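You operate a simulated robot arm through the tools that you are given. There is no shell and no other tool.

You run a simulated robot arm. Do the job below in one go: nothing can be reset, and whatever is moved stays where it is left.

Task
Print the grey block from the small blue box.
Fine: lay the lid on the bench top meanwhile and put it back on the box; one print from the inked press; the block stays under the press.

Only the result counts: the job must be done as asked and must still hold three seconds after the hand-in. Knocking over, shifting, dropping, spilling or breaking anything else fails it. Lids that push on must go on centred and level and be pressed home; caps that screw on are set level and turned clockwise until they are tight.

Robot
A 5-joint arm with a two-finger parallel gripper, fixed in place. Base frame: the origin is at the foot of the arm, x ahead of it, y to its left, z up; the work surface is at about z = 0. Readings come in m, degrees, newtons and seconds.
With the tool pointing down near the work surface it reaches from about 0.26 to 0.6 m from the base axis. Its first joint turns from -66.0 to 66.0 degrees. The tool tilts only in the upright plane through the base axis and itself; it spins freely about its own axis. Payload 1.57 kg.
The TCP is the grasp point between the finger pads, 0.03 m short of the fingertips. In the tool frame z runs along the fingers and y along their closing line. Largest opening 0.08 m; finger width 0.017, thickness 0.012; the body of the gripper, 0.04 by 0.082 m, starts 0.08 m behind the TCP.
Orientation is that of the tool frame in the base frame, as a unit quaternion [x, y, z, w]. With the fingers straight down and closing along the base's y, the tool's x points along the base's -x, its y along +y and its z along -z.

Tools
- The arm moves only by the tool arm_command. Its argument "plan" is a list of rows, each an object of numbers (a shift or turn left out is 0, a gripper value left out holds the last): "ax", "ay", "az": the turn, a rotation vector about the base's x, y, z in degrees; "x", "y", "z": the shift along the base's x, y, z in m; "fingers": the opening, from 0 (shut) to 1 (fully open). In form: [{"ax": .., "ay": .., "az": .., "x": .., "y": .., "z": .., "fingers": ..}, ...]. A call has 1 to 20 rows; each row shifts and turns the commanded pose from where the row before left it. Rows are played at 5 a second. More than 0.05 m and 8.6 degrees between two rows, or a gripper value outside its range, and nothing of the call is played. Where a pose cannot be reached the arm comes as near as it can. A force on the tool above 50 N (or 10 N above the force at the start of the call, whichever is more), or a blocked arm, ends the call early, and 0.2 s more pass. Each finger travels about 0.153 m/s and halts on what it meets, pressing with about 43 N; the grip force reading is that of the motor and also rises with nothing between the fingers. The clock runs only during rows and for 0.2 s after the last one: add rows that do not move to give the fingers time. It gives the time, the measured TCP pose, the force on the tool (base axes), the opening and the grip force at its end, in the units of the frame above (readings bear some noise), with the torque about the TCP (base axes, N m) and any sound that the robot's microphone picked up, and new pictures: "views" is both (left out), scene, wrist or none.
- Cameras (640 x 400 px; columns grow to the right, rows downward): "scene" is fixed at [-0.0146, 0.373, 0.5237]; the picture's right is [-1.00, -0.07, 0.00], its down [-0.04, 0.58, -0.81] and it looks along [0.06, -0.81, -0.58] (base axes); focal length 214 px, centre (320, 200). "wrist" rides on the gripper at [0.072, -0.007, -0.122] in the tool frame; the picture's right is [0.09, 1.00, 0.00], its down [-0.84, 0.08, -0.54] and it looks along [-0.54, 0.05, 0.84] (tool axes); focal length 238 px, centre (320, 200). There is no depth. A picture from a camera that has moved, and an enlarged one, comes with that camera's place and axes in the base frame and with its lens.
- close_up(camera, box): a new picture of the part [left, top, right, bottom] of that camera's present view, enlarged. No time passes.
- finish_job(): hands the job in; it is judged then, once.

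Nothing tells you positions but the pictures and the camera data. Unless the task says otherwise, let go and move clear before handing in.

The tools are called after "Emit:" as a command line: name --argument value ..., lists and objects as JSON in quotes. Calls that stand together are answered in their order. arm_command: Moves the arm, as the interface text tells. Its arguments: {"type":"object","properties":{"plan":{"type":"array"},"views":{"type":"string","enum":["both","scene","wrist","none"]}},"required":["plan"]} The other tools are called the same way: close_up (camera, box) takes an enlarged picture of a part of a camera's view; finish_job () hands the job in.

At the start:

```text
t: 0.0
position: [0.344, -0.0549, 0.3618]
orientation: [0.0, 1.0, 0.0, 0.0]
contact_force: [0.3, 0.2, 0.1]
moment: [0.0, 0.0, -0.03]
width: 0.08
gripper_force: 0.1
```

scene: 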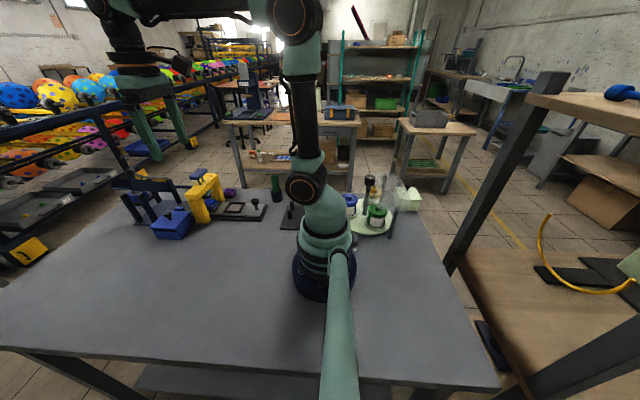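
wrist: 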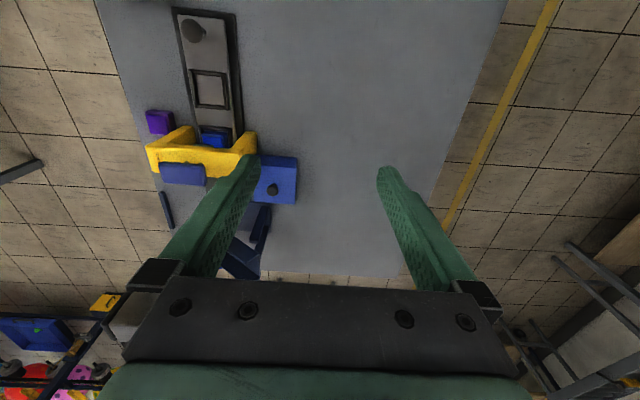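

I see a bench with a blue lidded box, a yellow press frame with a sliding tray, and several other items near the base. I'll enlarge both views before I move anything.

Emit:
close_up --camera "scene" --box '[100, 160, 300, 260]'

Emit:
close_up --camera "wrist" --box '[120, 0, 360, 150]'

Emit:
close_up --camera "wrist" --box '[120, 90, 360, 290]'

Emit:
close_up --camera "scene" --box '[260, 160, 460, 260]'

```text
3.20 times, centred on (200, 210) of scene
camera zoom: at [-0.0146, 0.373, 0.5237], right [-1.0, -0.07, 0.0], down [-0.04, 0.58, -0.81], along [0.06, -0.81, -0.58], focal length 686 px, centre (704, 168)
```

zoom: 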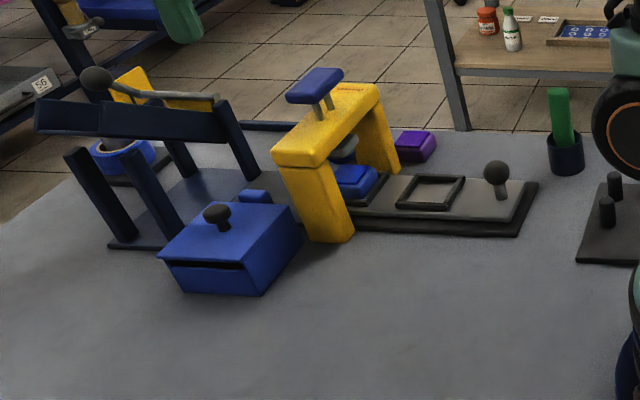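

```text
2.67 times, centred on (240, 75) of wrist
camera zoom: at [0.2717, -0.0627, 0.4834], right [-0.09, 1.0, 0.0], down [0.84, 0.08, 0.54], along [0.54, 0.05, -0.84], focal length 636 px, centre (533, 533)
```

zoom: 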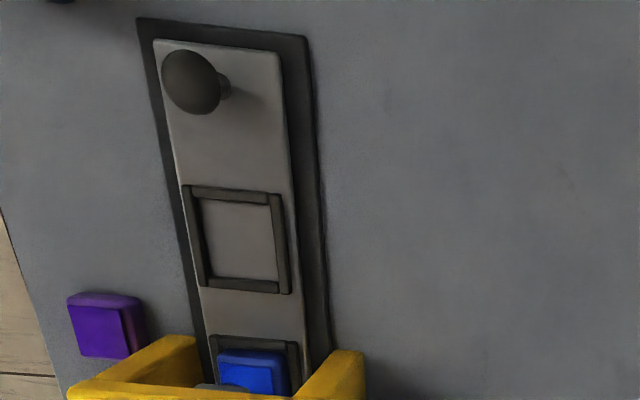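

```text
2.00 times, centred on (240, 190) of wrist
camera zoom: at [0.2717, -0.0627, 0.4834], right [-0.09, 1.0, 0.0], down [0.84, 0.08, 0.54], along [0.54, 0.05, -0.84], focal length 477 px, centre (480, 220)
```

zoom: 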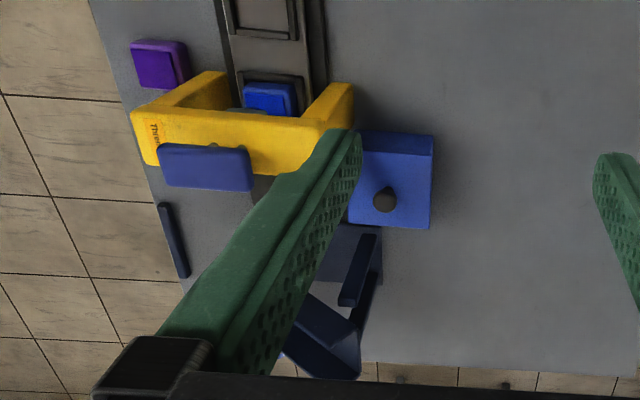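

```text
3.20 times, centred on (360, 210) of scene
camera zoom: at [-0.0146, 0.373, 0.5237], right [-1.0, -0.07, 0.0], down [-0.04, 0.58, -0.81], along [0.06, -0.81, -0.58], focal length 686 px, centre (192, 168)
```

zoom: 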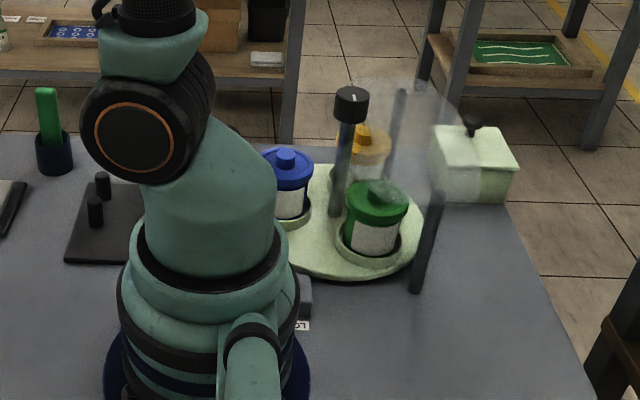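

The grey block should be in the blue lidded box near (0.52, -0.13). The yellow press stands near (0.44, -0.24), and its slide has a knob, an empty pocket and a blue pad. I'll move above this area at a safe height for a better look.

Emit:
arm_command --plan '[{"y": -0.035, "z": 0.01}, {"y": -0.035, "z": 0.01}, {"y": -0.035, "z": 0.01}, {"y": -0.035, "z": 0.01}, {}]'

```text
t: 1.2
position: [0.3437, -0.1928, 0.4046]
orientation: [0.0, 1.0, 0.0, 0.0]
contact_force: [0.6, 1.1, 0.5]
moment: [-0.01, 0.01, 0.0]
width: 0.08
gripper_force: 0.0
camera wrist: at [0.2721, -0.2014, 0.5262], right [-0.09, 1.0, 0.0], down [0.84, 0.08, 0.54], along [0.54, 0.05, -0.84], focal length 238 px, centre (320, 200)
```

scene: 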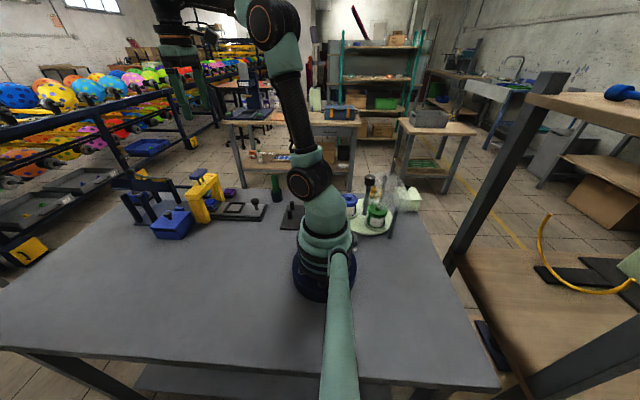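
wrist: 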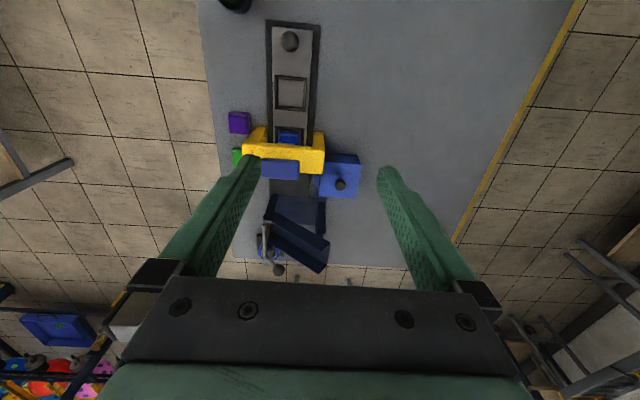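

Emit:
close_up --camera "wrist" --box '[210, 0, 370, 100]'

Emit:
close_up --camera "wrist" --box '[215, 95, 375, 195]'

Emit:
close_up --camera "wrist" --box '[215, 180, 375, 280]'

Emit:
close_up --camera "scene" --box '[105, 160, 225, 250]'

Emit:
close_up --camera "scene" --box '[180, 160, 300, 250]'

```text
4.00 times, centred on (290, 50) of wrist
camera zoom: at [0.2721, -0.2014, 0.5262], right [-0.09, 1.0, 0.0], down [0.84, 0.08, 0.54], along [0.54, 0.05, -0.84], focal length 953 px, centre (440, 800)
```

zoom: 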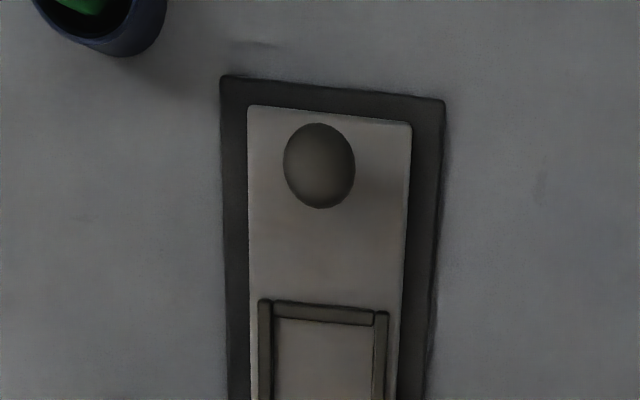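

```text
4.00 times, centred on (295, 145) of wrist
camera zoom: at [0.2721, -0.2014, 0.5262], right [-0.09, 1.0, 0.0], down [0.84, 0.08, 0.54], along [0.54, 0.05, -0.84], focal length 953 px, centre (420, 420)
```

zoom: 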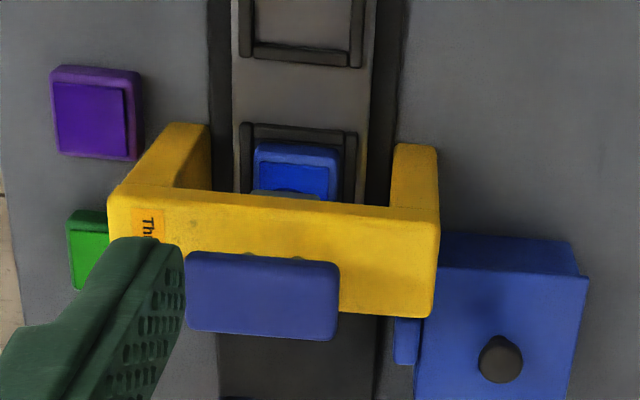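

```text
4.00 times, centred on (295, 230) of wrist
camera zoom: at [0.2721, -0.2014, 0.5262], right [-0.09, 1.0, 0.0], down [0.84, 0.08, 0.54], along [0.54, 0.05, -0.84], focal length 953 px, centre (420, 80)
```

zoom: 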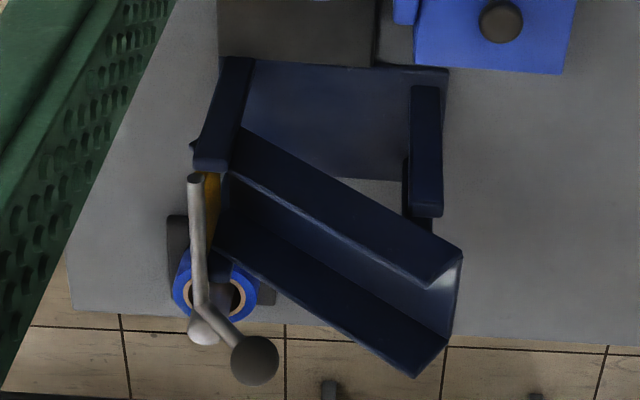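

```text
4.44 times, centred on (165, 205) of scene
camera zoom: at [-0.0146, 0.373, 0.5237], right [-1.0, -0.07, 0.0], down [-0.04, 0.58, -0.81], along [0.06, -0.81, -0.58], focal length 953 px, centre (1009, 178)
```

zoom: 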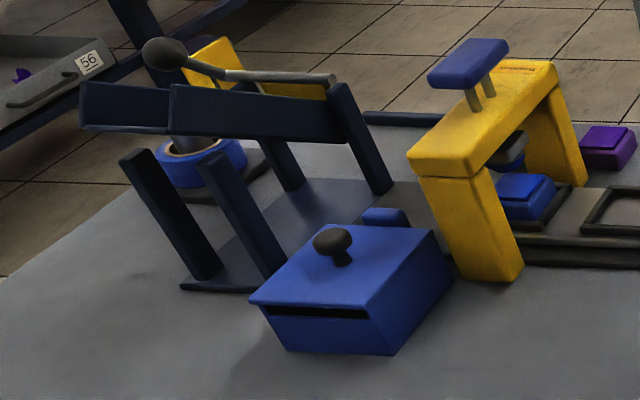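

```text
4.44 times, centred on (240, 205) of scene
camera zoom: at [-0.0146, 0.373, 0.5237], right [-1.0, -0.07, 0.0], down [-0.04, 0.58, -0.81], along [0.06, -0.81, -0.58], focal length 953 px, centre (676, 178)
```

zoom: 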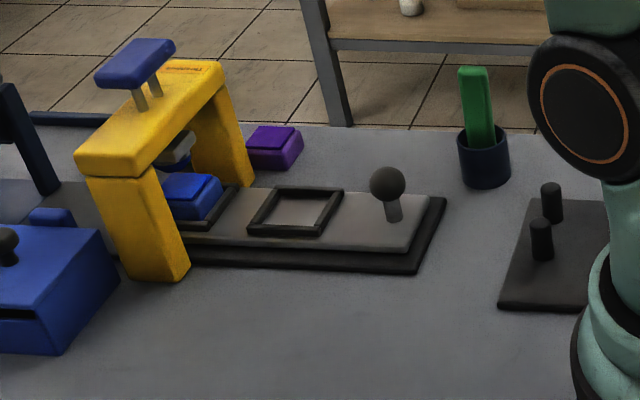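

The slide carries a blue ink pad, which is now under the press stamp, and an empty frame nearer the knob. I'll move closer to the box to see its lid and surroundings.

Emit:
arm_command --plan '[{"x": 0.021, "y": 0.0186, "z": -0.02}, {"x": 0.021, "y": 0.0186, "z": -0.02}, {"x": 0.021, "y": 0.0186, "z": -0.02}, {"x": 0.021, "y": 0.0186, "z": -0.02}, {"x": 0.021, "y": 0.0186, "z": -0.02}, {}]' --views "wrist"

```text
t: 2.6
position: [0.4457, -0.0995, 0.3023]
orientation: [0.001, 1.0, 0.0, 0.0]
contact_force: [-0.1, 0.2, 0.1]
moment: [0.02, 0.0, 0.0]
width: 0.0798
gripper_force: 0.1
camera wrist: at [0.3746, -0.1081, 0.4227], right [-0.09, 1.0, 0.0], down [0.84, 0.08, 0.54], along [0.54, 0.05, -0.84], focal length 238 px, centre (320, 200)
```

wrist: 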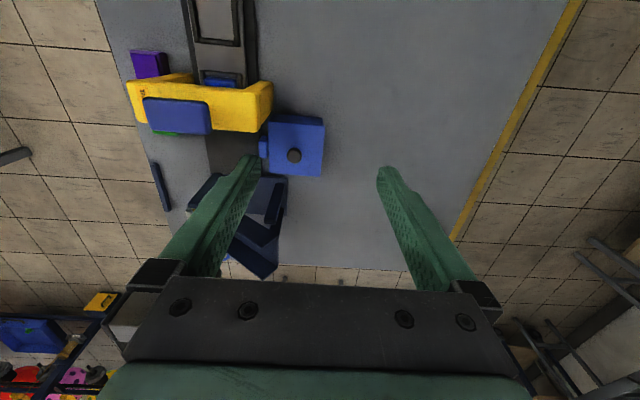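

Emit:
close_up --camera "wrist" --box '[240, 100, 340, 190]'

Emit:
close_up --camera "wrist" --box '[100, 0, 300, 140]'

```text
4.44 times, centred on (290, 145) of wrist
camera zoom: at [0.3746, -0.1081, 0.4227], right [-0.09, 1.0, 0.0], down [0.84, 0.08, 0.54], along [0.54, 0.05, -0.84], focal length 1059 px, centre (453, 444)
```

zoom: 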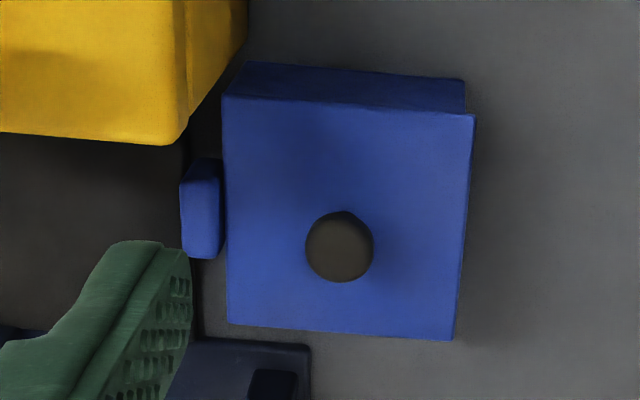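

```text
2.86 times, centred on (200, 70) of wrist
camera zoom: at [0.3746, -0.1081, 0.4227], right [-0.09, 1.0, 0.0], down [0.84, 0.08, 0.54], along [0.54, 0.05, -0.84], focal length 681 px, centre (663, 571)
```

zoom: 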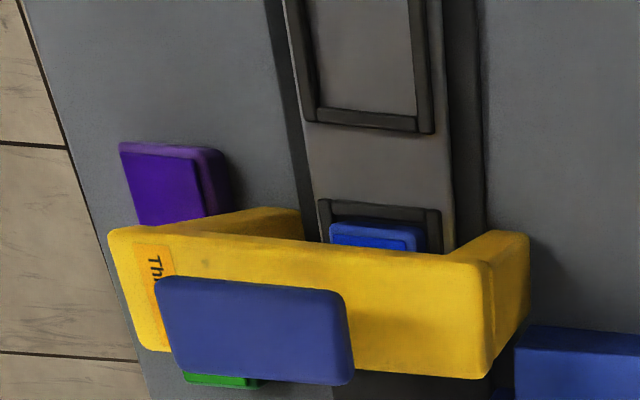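

The lid is a square about 0.086 m on a side, centred near (0.519, -0.1345), with its top at about z = 0.056 and a 24 mm knob in the middle. A small blue part sits on the box's -y side, so I'll turn the wrist to see it and the press label from that side.

Emit:
arm_command --plan '[{"az": 8.18, "y": -0.0095, "z": 0.002}, {"az": 8.18, "y": -0.0095, "z": 0.002}, {"az": 8.18, "y": -0.0095, "z": 0.002}, {"az": 8.18, "y": -0.0095, "z": 0.002}, {"az": 8.18, "y": -0.0095, "z": 0.002}, {"az": 8.18, "y": -0.0095, "z": 0.002}, {"az": 8.18, "y": -0.0095, "z": 0.002}, {"az": 8.18, "y": -0.0095, "z": 0.002}, {"az": 8.18, "y": -0.0095, "z": 0.002}, {"az": 8.18, "y": -0.0095, "z": 0.002}, {"az": 8.2, "y": -0.0095, "z": 0.002}, {}]' --views "wrist"

```text
t: 5.2
position: [0.4479, -0.2075, 0.3231]
orientation: [-0.707, 0.707, 0.0, 0.0]
contact_force: [0.0, 1.1, 0.2]
moment: [-0.01, -0.01, 0.01]
width: 0.0801
gripper_force: 0.0
camera wrist: at [0.4552, -0.2803, 0.4447], right [-1.0, -0.09, 0.0], down [-0.08, 0.84, 0.54], along [-0.05, 0.54, -0.84], focal length 238 px, centre (320, 200)
```

wrist: 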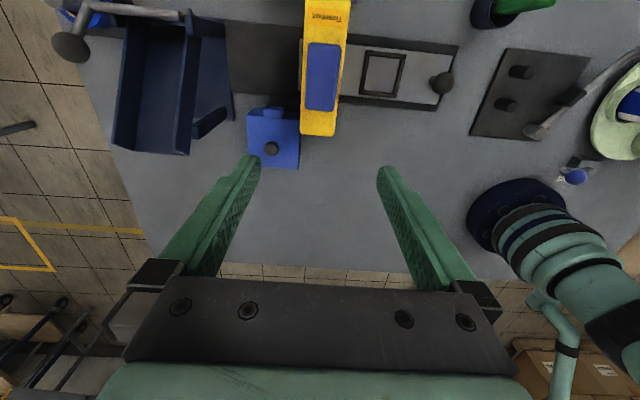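

Emit:
close_up --camera "wrist" --box '[220, 0, 380, 100]'

Emit:
close_up --camera "wrist" --box '[230, 95, 330, 180]'

Emit:
close_up --camera "wrist" --box '[330, 30, 480, 120]'

```text
4.00 times, centred on (300, 50) of wrist
camera zoom: at [0.4552, -0.2803, 0.4447], right [-1.0, -0.09, 0.0], down [-0.08, 0.84, 0.54], along [-0.05, 0.54, -0.84], focal length 953 px, centre (400, 800)
```

zoom: 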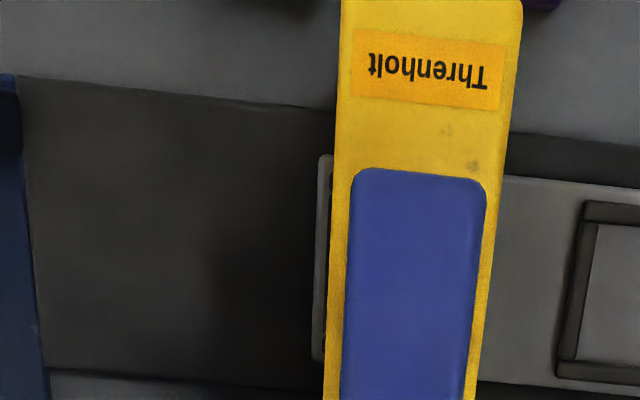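

```text
4.71 times, centred on (280, 138) of wrist
camera zoom: at [0.4552, -0.2803, 0.4447], right [-1.0, -0.09, 0.0], down [-0.08, 0.84, 0.54], along [-0.05, 0.54, -0.84], focal length 1122 px, centre (508, 494)
```

zoom: 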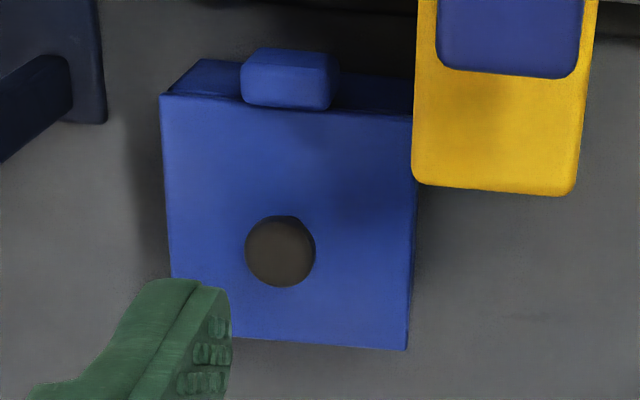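

```text
4.27 times, centred on (405, 75) of wrist
camera zoom: at [0.4552, -0.2803, 0.4447], right [-1.0, -0.09, 0.0], down [-0.08, 0.84, 0.54], along [-0.05, 0.54, -0.84], focal length 1017 px, centre (-43, 733)
```

zoom: 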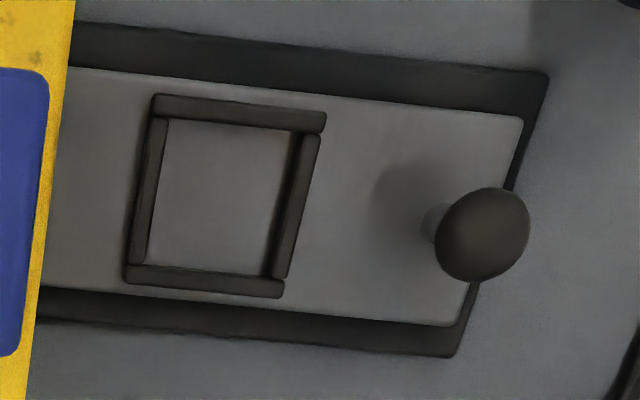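

"Threnholt" on the press is only a maker's label, and the blue lug is part of the box's back. With the wrist turned, the fingers now close along x, which clears that lug. I'll move above the lid knob and check the alignment.

Emit:
arm_command --plan '[{"x": 0.0143, "y": 0.01454, "z": -0.02, "fingers": 0.65}, {"x": 0.0143, "y": 0.01454, "z": -0.02}, {"x": 0.0143, "y": 0.01454, "z": -0.02}, {"x": 0.0143, "y": 0.01454, "z": -0.02}, {"x": 0.0144, "y": 0.01454, "z": -0.02}, {"z": -0.023}, {}]' --views "both"

```text
t: 6.8
position: [0.519, -0.1336, 0.2005]
orientation: [-0.707, 0.708, -0.001, 0.0]
contact_force: [-0.3, -0.5, 0.5]
moment: [0.02, -0.03, 0.02]
width: 0.0521
gripper_force: 0.2
camera wrist: at [0.5258, -0.2055, 0.3222], right [-1.0, -0.09, 0.0], down [-0.08, 0.84, 0.54], along [-0.05, 0.54, -0.84], focal length 238 px, centre (320, 200)
```

scene: 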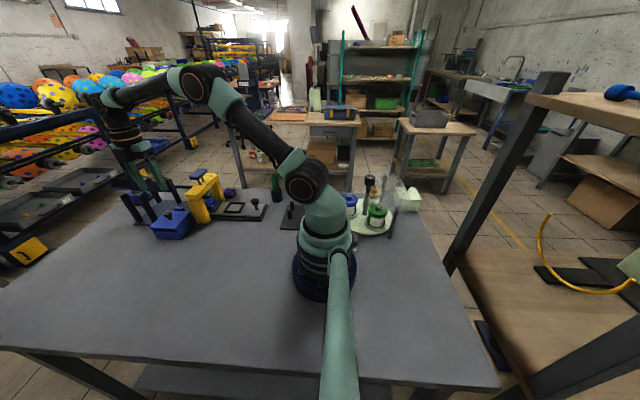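
wrist: 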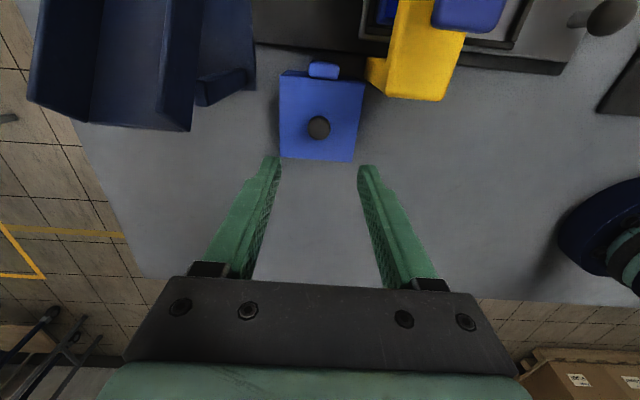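

Emit:
close_up --camera "wrist" --box '[260, 50, 380, 170]'

Emit:
close_up --camera "scene" --box '[105, 150, 225, 245]'

Emit:
close_up --camera "wrist" --box '[340, 0, 500, 110]'

```text
3.33 times, centred on (320, 110) of wrist
camera zoom: at [0.5258, -0.2055, 0.3222], right [-1.0, -0.09, 0.0], down [-0.08, 0.84, 0.54], along [-0.05, 0.54, -0.84], focal length 794 px, centre (320, 500)
```

zoom: 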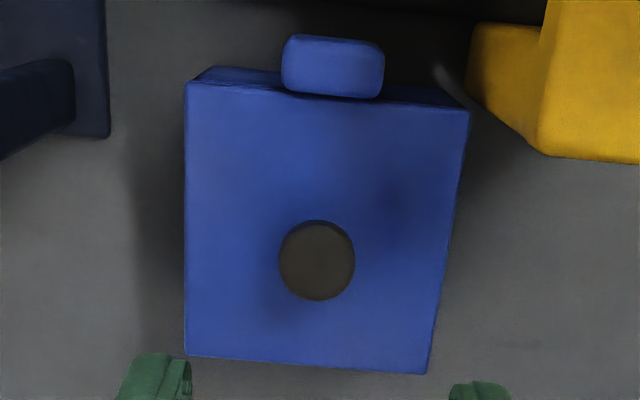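

```text
4.21 times, centred on (165, 198) of scene
camera zoom: at [-0.0146, 0.373, 0.5237], right [-1.0, -0.07, 0.0], down [-0.04, 0.58, -0.81], along [0.06, -0.81, -0.58], focal length 903 px, centre (973, 210)
```

zoom: 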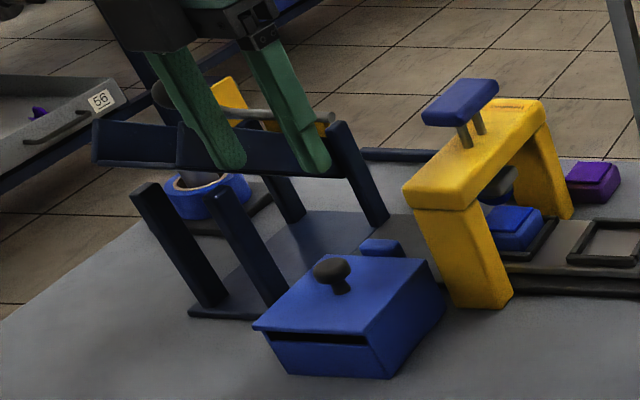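

```text
3.64 times, centred on (420, 55) of wrist
camera zoom: at [0.5258, -0.2055, 0.3222], right [-1.0, -0.09, 0.0], down [-0.08, 0.84, 0.54], along [-0.05, 0.54, -0.84], focal length 867 px, centre (-44, 727)
```

zoom: 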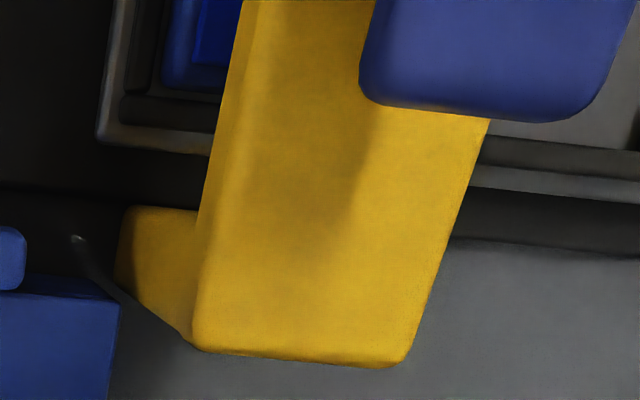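

The knob centre is at about (0.520, -0.1355). I'll go down around it with the fingertips staying just above the lid, then close.

Emit:
arm_command --plan '[{"x": 0.001, "y": -0.0019, "z": -0.03}, {"z": -0.03}, {"z": -0.025}, {"z": -0.015}, {"z": -0.0075}, {}]' --views "both"

```text
t: 8.2
position: [0.5223, -0.1379, 0.0925]
orientation: [0.707, -0.707, -0.001, 0.001]
contact_force: [-0.5, -0.1, 0.3]
moment: [-0.01, 0.0, 0.0]
width: 0.0521
gripper_force: 0.0
camera wrist: at [0.5285, -0.2102, 0.2145], right [-1.0, -0.09, 0.0], down [-0.08, 0.84, 0.54], along [-0.05, 0.54, -0.84], focal length 238 px, centre (320, 200)
```

scene: 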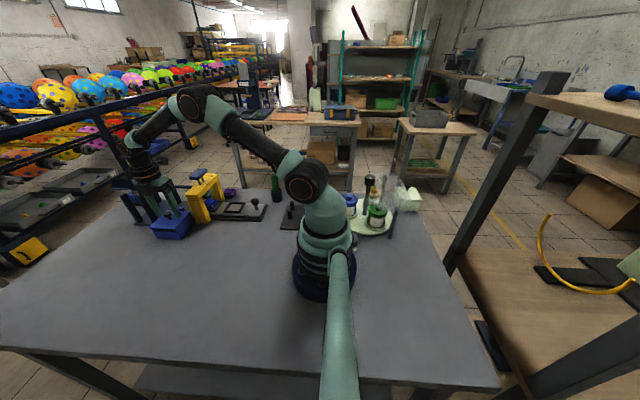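
wrist: 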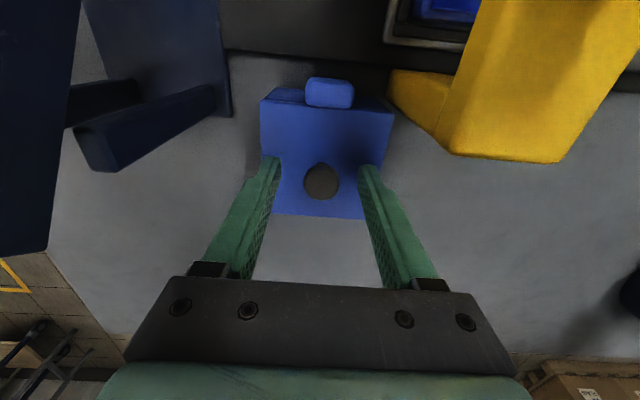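

Emit:
close_up --camera "wrist" --box '[240, 70, 400, 230]'

Emit:
close_up --camera "scene" --box '[125, 170, 225, 245]'

```text
2.50 times, centred on (320, 150) of wrist
camera zoom: at [0.5285, -0.2102, 0.2145], right [-1.0, -0.09, 0.0], down [-0.08, 0.84, 0.54], along [-0.05, 0.54, -0.84], focal length 596 px, centre (320, 325)
```

zoom: 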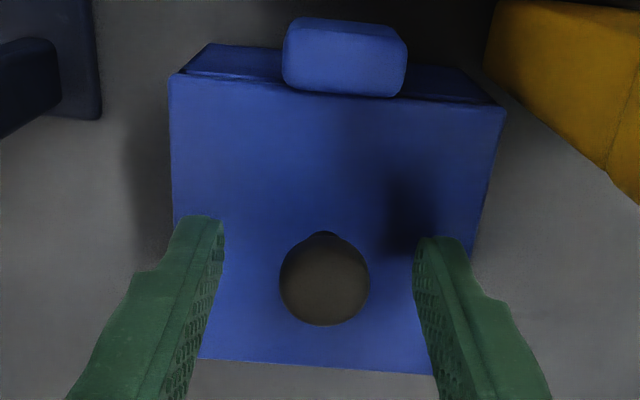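

```text
5.33 times, centred on (175, 208) of scene
camera zoom: at [-0.0146, 0.373, 0.5237], right [-1.0, -0.07, 0.0], down [-0.04, 0.58, -0.81], along [0.06, -0.81, -0.58], focal length 1144 px, centre (1093, 160)
```

zoom: 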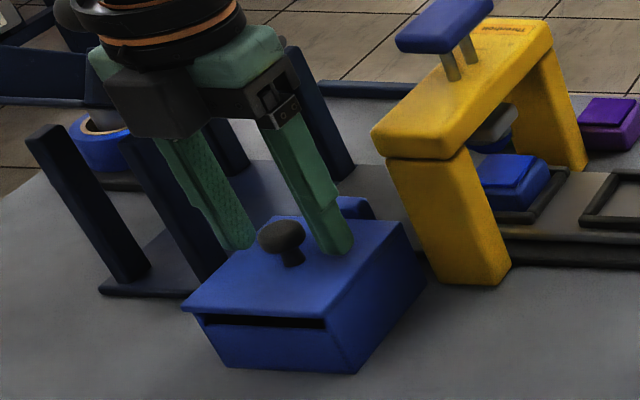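

The fingers straddle the knob, offset about 2 mm. I'll correct that and close gently on the knob.

Emit:
arm_command --plan '[{"x": -0.002, "y": 0.002, "z": -0.001}, {"fingers": 0.4}, {"fingers": 0.3}, {"fingers": 0.2}, {"fingers": 0.15}, {}]' --views "both"

```text
t: 9.6
position: [0.5197, -0.1347, 0.0914]
orientation: [-0.707, 0.707, 0.0, 0.0]
contact_force: [-0.3, 1.2, 0.2]
moment: [-0.02, -0.03, 0.02]
width: 0.0223
gripper_force: 34.7
camera wrist: at [0.5262, -0.2081, 0.2135], right [-1.0, -0.09, 0.0], down [-0.08, 0.84, 0.54], along [-0.05, 0.54, -0.84], focal length 238 px, centre (320, 200)
```

scene: 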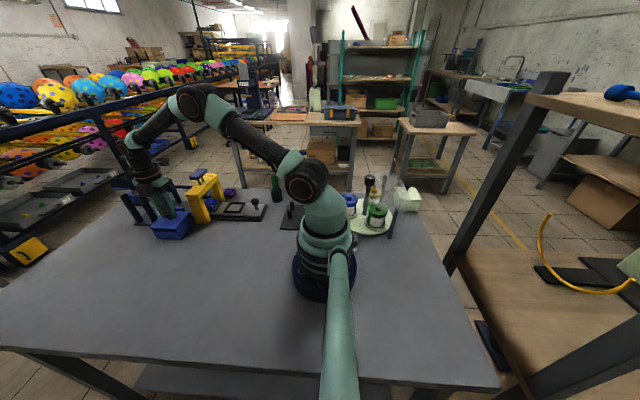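
wrist: 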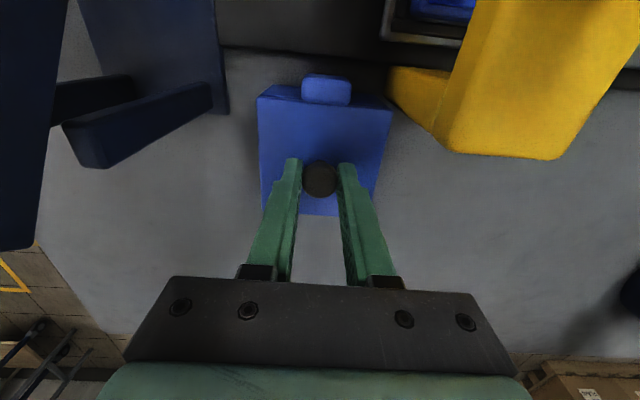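

The knob is gripped at 22 mm. I'll lift slowly and watch the force and the box.

Emit:
arm_command --plan '[{"z": 0.003, "fingers": 0.1}, {"z": 0.004}, {"z": 0.006}, {"z": 0.007}, {}]' --views "both"

```text
t: 10.8
position: [0.5188, -0.1331, 0.1126]
orientation: [-0.707, 0.708, 0.0, 0.0]
contact_force: [-0.2, -0.5, -1.1]
moment: [0.02, -0.02, -0.03]
width: 0.0222
gripper_force: 35.1
camera wrist: at [0.526, -0.2066, 0.2338], right [-1.0, -0.09, 0.0], down [-0.08, 0.84, 0.54], along [-0.05, 0.54, -0.84], focal length 238 px, centre (320, 200)
```

scene: 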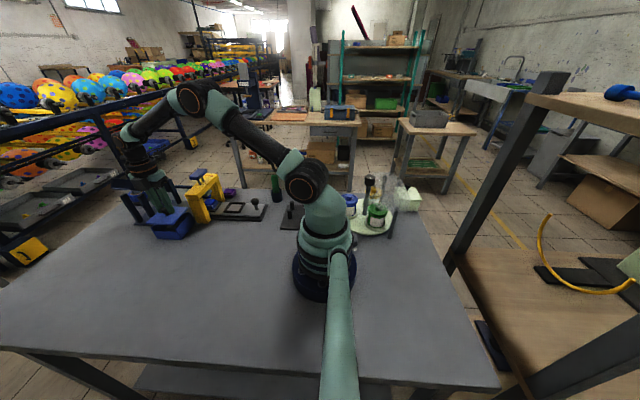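
wrist: 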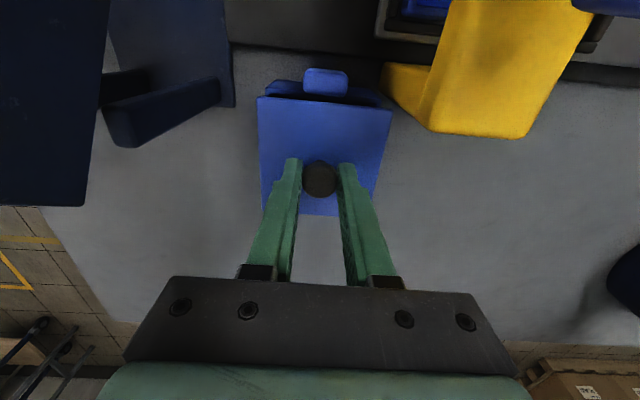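

Emit:
close_up --camera "scene" --box '[125, 170, 225, 245]'

Emit:
close_up --camera "wrist" --box '[240, 50, 400, 230]'

```text
5.33 times, centred on (175, 208) of scene
camera zoom: at [-0.0146, 0.373, 0.5237], right [-1.0, -0.07, 0.0], down [-0.04, 0.58, -0.81], along [0.06, -0.81, -0.58], focal length 1144 px, centre (1093, 160)
```

zoom: 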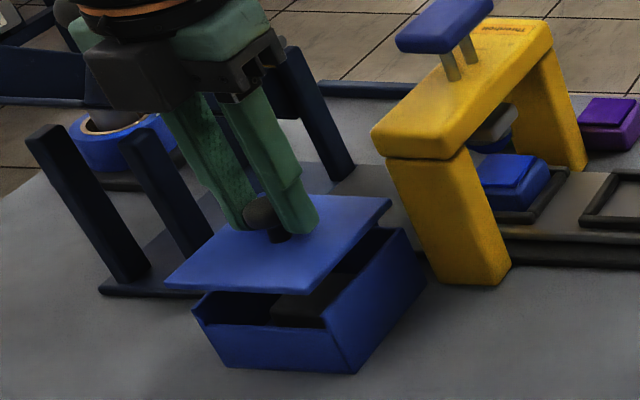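

```text
2.22 times, centred on (320, 140) of wrist
camera zoom: at [0.526, -0.2066, 0.2338], right [-1.0, -0.09, 0.0], down [-0.08, 0.84, 0.54], along [-0.05, 0.54, -0.84], focal length 530 px, centre (320, 333)
```

zoom: 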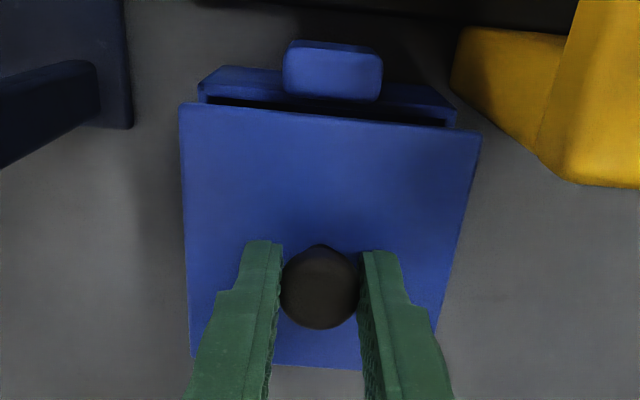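

The lid is off and level in the grip, and the box didn't move. I can see the grey block inside. I'll carry the lid over to clear bench at about (0.42, 0.05).

Emit:
arm_command --plan '[{"z": 0.03}, {"z": 0.03}, {"x": -0.0165, "y": 0.0305}, {"x": -0.0165, "y": 0.0305}, {"x": -0.0165, "y": 0.0305}, {"x": -0.0165, "y": 0.0305}, {"x": -0.0165, "y": 0.0305}, {"x": -0.0165, "y": 0.0305}, {}, {"z": -0.03}, {"z": -0.03}, {}]' --views "both"

```text
t: 13.4
position: [0.419, 0.0494, 0.114]
orientation: [-0.707, 0.707, 0.0, 0.001]
contact_force: [-0.3, -0.3, -0.5]
moment: [0.01, 0.02, -0.03]
width: 0.0224
gripper_force: 35.2
camera wrist: at [0.4255, -0.0234, 0.2353], right [-1.0, -0.09, 0.0], down [-0.08, 0.84, 0.54], along [-0.05, 0.54, -0.84], focal length 238 px, centre (320, 200)
```

scene: 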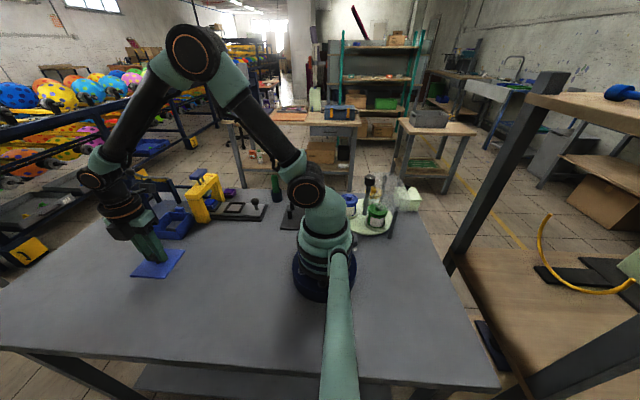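
wrist: 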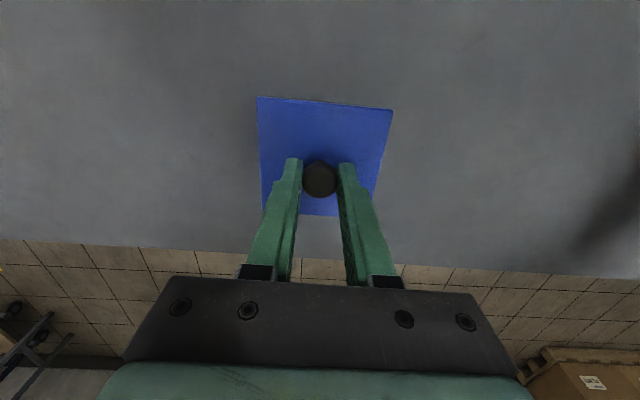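

The bench is clear below. I'll lower to just above it, then go down in small steps until I feel contact.

Emit:
arm_command --plan '[{"z": -0.025}, {"z": -0.025}, {"z": -0.013}, {}]' --views "scene"

Emit:
close_up --camera "scene" --box '[105, 200, 225, 290]'

Emit:
close_up --camera "scene" --box '[145, 180, 225, 245]'

```text
t: 14.4
position: [0.421, 0.0484, 0.0518]
orientation: [-0.707, 0.707, 0.001, 0.0]
contact_force: [-0.4, -0.4, -0.6]
moment: [0.0, 0.04, -0.01]
width: 0.0222
gripper_force: 35.4
```

scene: 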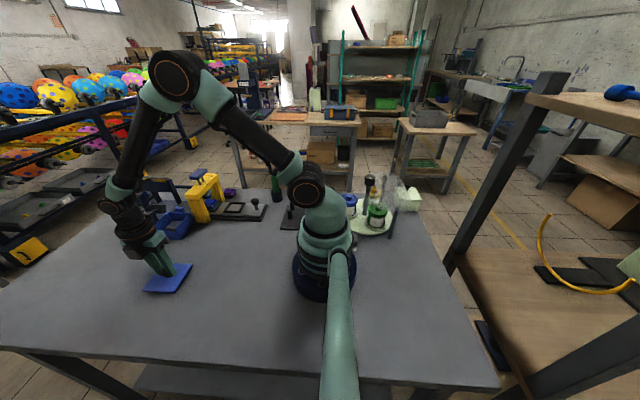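

```text
4.44 times, centred on (165, 245) of scene
camera zoom: at [-0.0146, 0.373, 0.5237], right [-1.0, -0.07, 0.0], down [-0.04, 0.58, -0.81], along [0.06, -0.81, -0.58], focal length 953 px, centre (1009, 0)
```

zoom: 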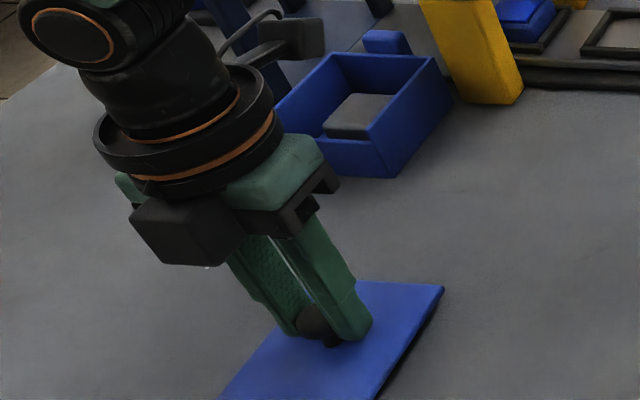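

```text
6.15 times, centred on (185, 212) of scene
camera zoom: at [-0.0146, 0.373, 0.5237], right [-1.0, -0.07, 0.0], down [-0.04, 0.58, -0.81], along [0.06, -0.81, -0.58], focal length 1320 px, centre (1151, 123)
```

zoom: 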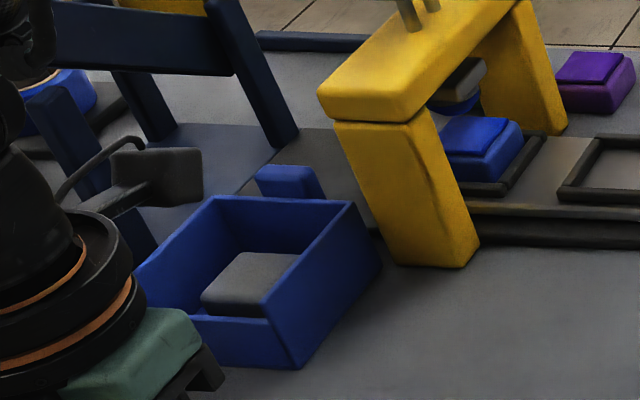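

The grey block lies flat in the open box. The lid is just above the bench, so I'll lower it until it touches.

Emit:
arm_command --plan '[{"z": -0.003}, {"z": -0.003}, {"z": -0.002}, {}]' --views "none"

```text
t: 15.4
position: [0.421, 0.0493, 0.0426]
orientation: [-0.706, 0.708, -0.002, 0.002]
contact_force: [-3.4, -1.5, 29.8]
moment: [0.03, 0.13, 0.02]
width: 0.0227
gripper_force: 35.2
```

The lid is on the bench at about TCP z = 0.043. I'll ease off the force and release.

Emit:
arm_command --plan '[{"z": 0.001}, {"fingers": 0.35}, {"fingers": 0.5}, {}]' --views "scene"

```text
t: 16.4
position: [0.4196, 0.0487, 0.0414]
orientation: [-0.707, 0.708, 0.0, -0.001]
contact_force: [-1.1, 0.0, 2.7]
moment: [0.03, -0.04, 0.01]
width: 0.0391
gripper_force: 0.1
```

scene: 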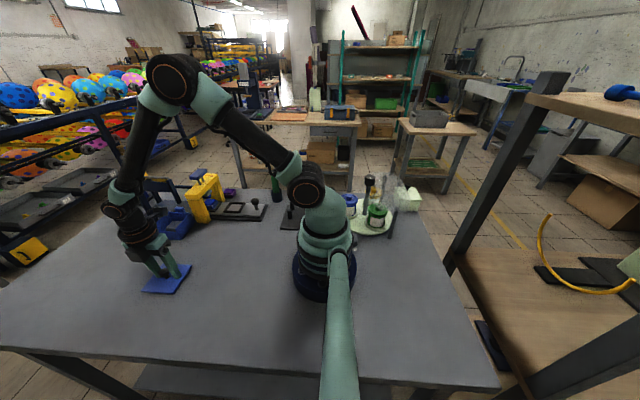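

Released. I'll raise straight up and move above the box to look at the grey block.

Emit:
arm_command --plan '[{"z": 0.02}, {"z": 0.04}, {"z": 0.05}, {"z": 0.05}, {"x": 0.0165, "y": -0.0305, "z": 0.005, "fingers": 0.85}, {"x": 0.0165, "y": -0.0305, "z": 0.005}, {"x": 0.0165, "y": -0.0305, "z": 0.005}, {"x": 0.0165, "y": -0.0305, "z": 0.005}, {"x": 0.0165, "y": -0.0305}, {"x": 0.0165, "y": -0.0305}, {}]' --views "both"

```text
t: 18.8
position: [0.5189, -0.1341, 0.2226]
orientation: [0.707, -0.707, 0.0, 0.0]
contact_force: [0.0, 0.6, 0.1]
moment: [0.02, 0.01, -0.03]
width: 0.068
gripper_force: 0.1
camera wrist: at [0.527, -0.2078, 0.3444], right [-1.0, -0.09, 0.0], down [-0.08, 0.84, 0.54], along [-0.05, 0.54, -0.84], focal length 238 px, centre (320, 200)
```

scene: 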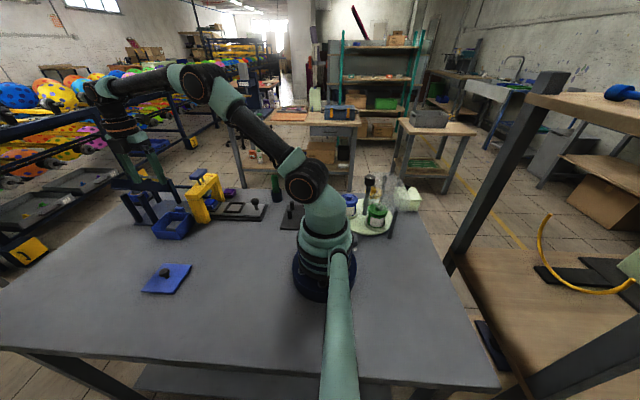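
wrist: 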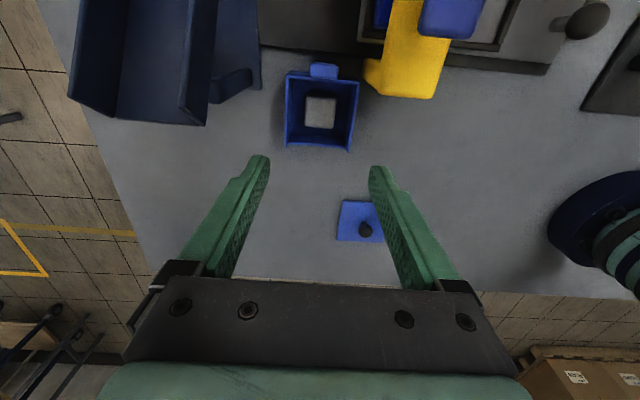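

Emit:
close_up --camera "wrist" --box '[270, 50, 370, 160]'

Emit:
close_up --camera "scene" --box '[130, 180, 250, 300]'

Emit:
close_up --camera "scene" --box '[180, 165, 250, 225]'

```text
3.64 times, centred on (320, 105) of wrist
camera zoom: at [0.527, -0.2078, 0.3444], right [-1.0, -0.09, 0.0], down [-0.08, 0.84, 0.54], along [-0.05, 0.54, -0.84], focal length 867 px, centre (320, 546)
```

zoom: 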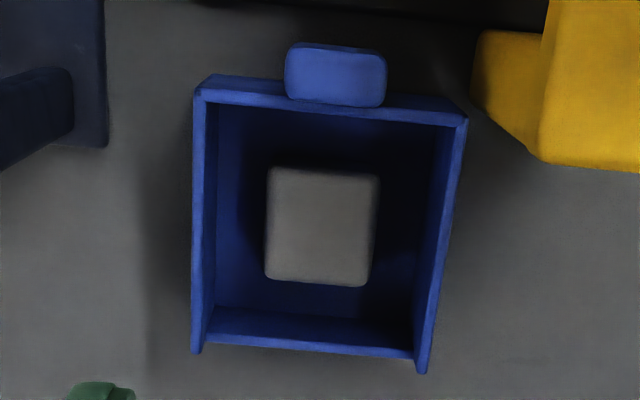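

```text
3.33 times, centred on (190, 240) of scene
camera zoom: at [-0.0146, 0.373, 0.5237], right [-1.0, -0.07, 0.0], down [-0.04, 0.58, -0.81], along [0.06, -0.81, -0.58], focal length 715 px, centre (753, 67)
```

zoom: 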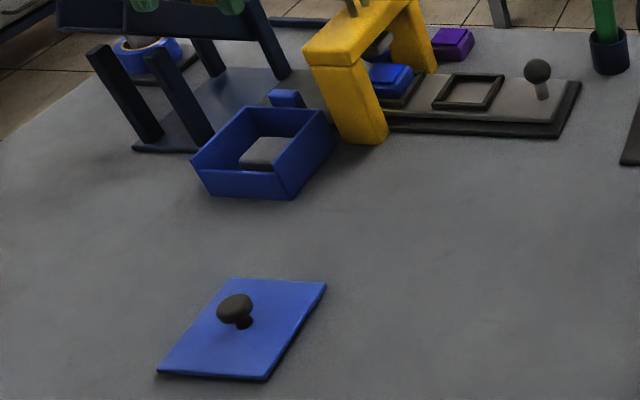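

```text
6.67 times, centred on (215, 195) of scene
camera zoom: at [-0.0146, 0.373, 0.5237], right [-1.0, -0.07, 0.0], down [-0.04, 0.58, -0.81], along [0.06, -0.81, -0.58], focal length 1430 px, centre (1020, 233)
```

zoom: 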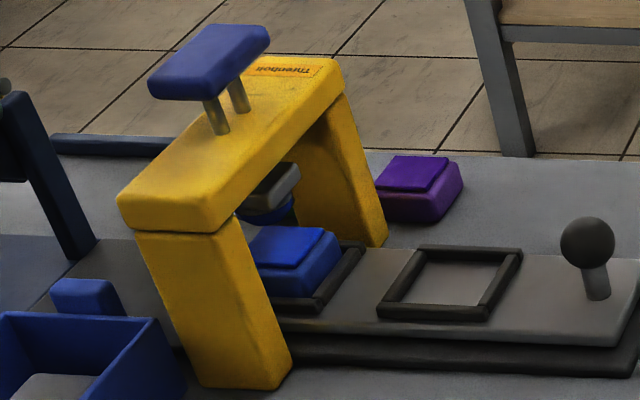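

The block is about 38 mm square, centred near (0.521, -0.136) in a box roughly 75 mm inside, so the fingers need an opening of about 44 mm. I'll go down to just above the rim with that opening and check the clearance.

Emit:
arm_command --plan '[{"x": 0.001, "y": -0.002, "z": -0.03, "fingers": 0.55}, {"z": -0.03}, {"z": -0.03}, {"z": -0.025}, {}]' --views "both"

Emit:
close_up --camera "wrist" --box '[240, 50, 400, 230]'

Emit:
close_up --camera "scene" --box '[130, 170, 230, 245]'

```text
t: 20.0
position: [0.521, -0.1372, 0.1098]
orientation: [-0.707, 0.707, 0.0, 0.0]
contact_force: [-0.1, 0.0, -0.2]
moment: [0.02, 0.02, -0.02]
width: 0.0442
gripper_force: 0.1
camera wrist: at [0.528, -0.2111, 0.2305], right [-1.0, -0.09, 0.0], down [-0.08, 0.84, 0.54], along [-0.05, 0.54, -0.84], focal length 238 px, centre (320, 200)
```

scene: 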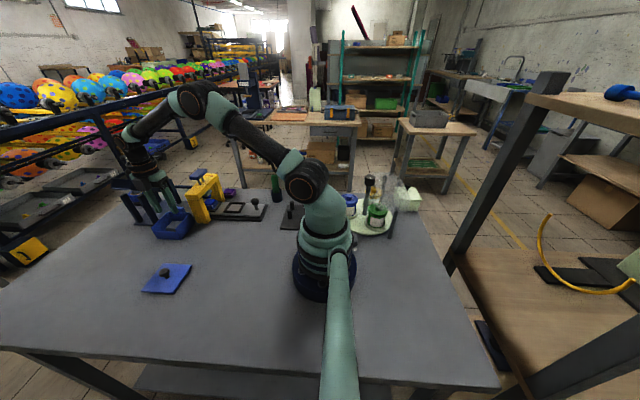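
wrist: 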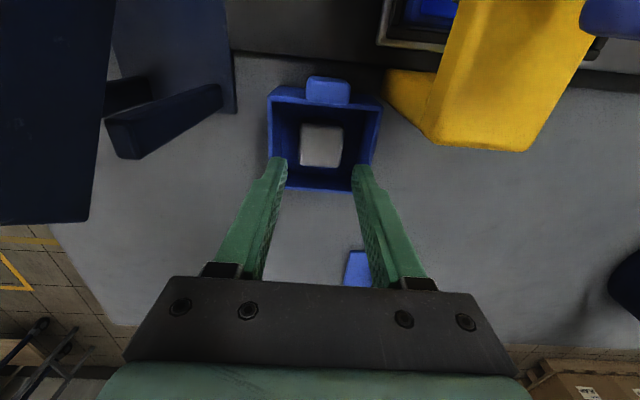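

```text
2.22 times, centred on (320, 140) of wrist
camera zoom: at [0.528, -0.2111, 0.2305], right [-1.0, -0.09, 0.0], down [-0.08, 0.84, 0.54], along [-0.05, 0.54, -0.84], focal length 530 px, centre (320, 333)
```

zoom: 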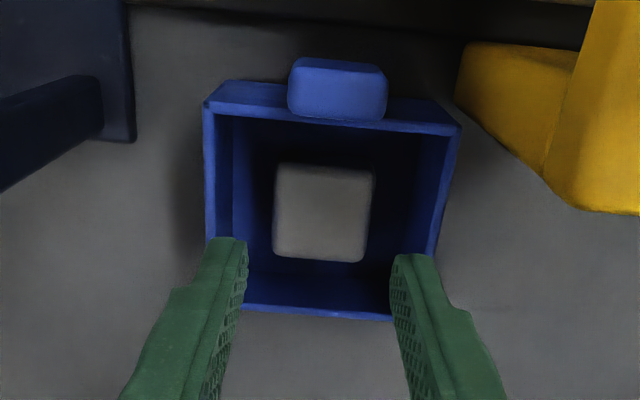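

```text
5.33 times, centred on (180, 208) of scene
camera zoom: at [-0.0146, 0.373, 0.5237], right [-1.0, -0.07, 0.0], down [-0.04, 0.58, -0.81], along [0.06, -0.81, -0.58], focal length 1144 px, centre (1067, 160)
```

zoom: 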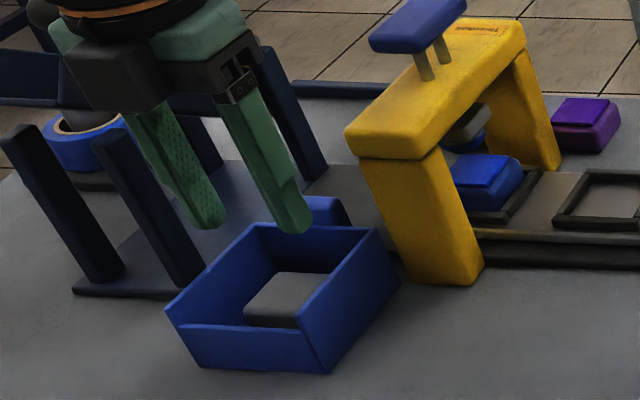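

Clearance looks right: the fingers are about 3 mm from the walls and about 3 mm from the block. I'll go down into the box in steps.

Emit:
arm_command --plan '[{"z": -0.02}, {"z": -0.015}, {"z": -0.012}, {"z": -0.008}, {"z": -0.005}, {}]' --views "both"

Emit:
close_up --camera "wrist" --box '[240, 50, 400, 230]'

Emit:
close_up --camera "scene" --box '[130, 180, 230, 250]'

```text
t: 21.4
position: [0.5185, -0.1363, 0.0482]
orientation: [0.707, -0.707, 0.0, 0.0]
contact_force: [-0.4, -0.1, -0.6]
moment: [-0.02, 0.0, 0.03]
width: 0.0444
gripper_force: 0.0
camera wrist: at [0.5265, -0.2085, 0.1706], right [-1.0, -0.09, 0.0], down [-0.08, 0.84, 0.54], along [-0.05, 0.54, -0.84], focal length 238 px, centre (320, 200)
```

scene: 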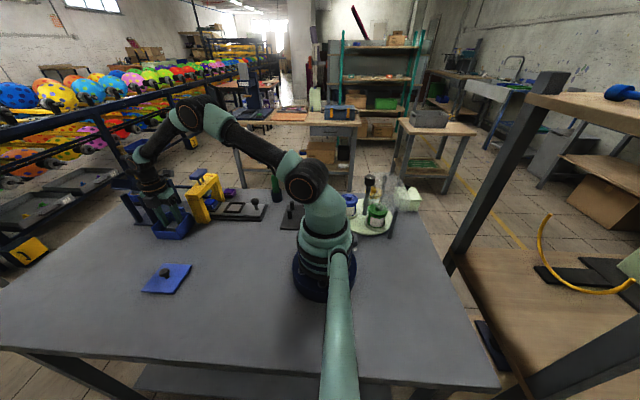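
wrist: 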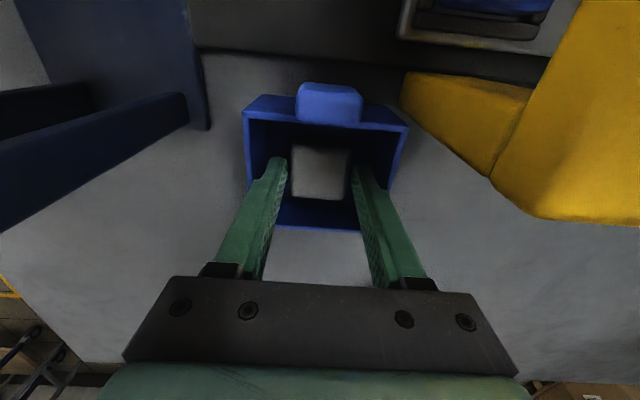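

```text
2.22 times, centred on (320, 140) of wrist
camera zoom: at [0.5265, -0.2085, 0.1706], right [-1.0, -0.09, 0.0], down [-0.08, 0.84, 0.54], along [-0.05, 0.54, -0.84], focal length 530 px, centre (320, 333)
```

zoom: 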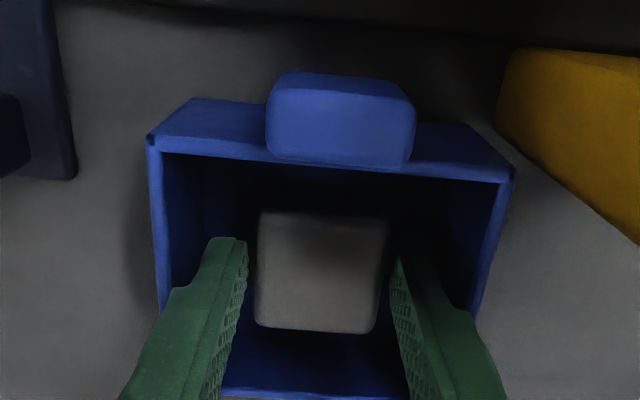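

```text
5.71 times, centred on (180, 215) of scene
camera zoom: at [-0.0146, 0.373, 0.5237], right [-1.0, -0.07, 0.0], down [-0.04, 0.58, -0.81], along [0.06, -0.81, -0.58], focal length 1226 px, centre (1120, 114)
```

zoom: 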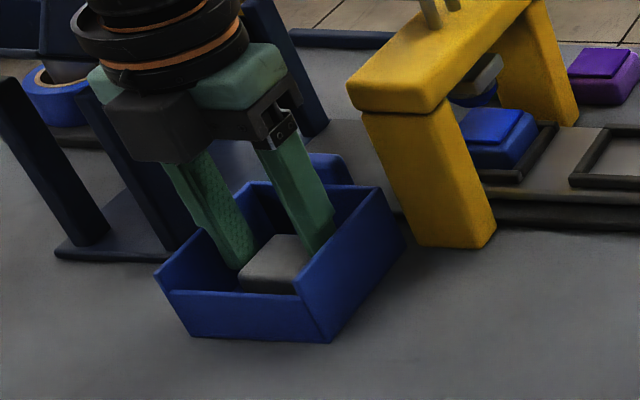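

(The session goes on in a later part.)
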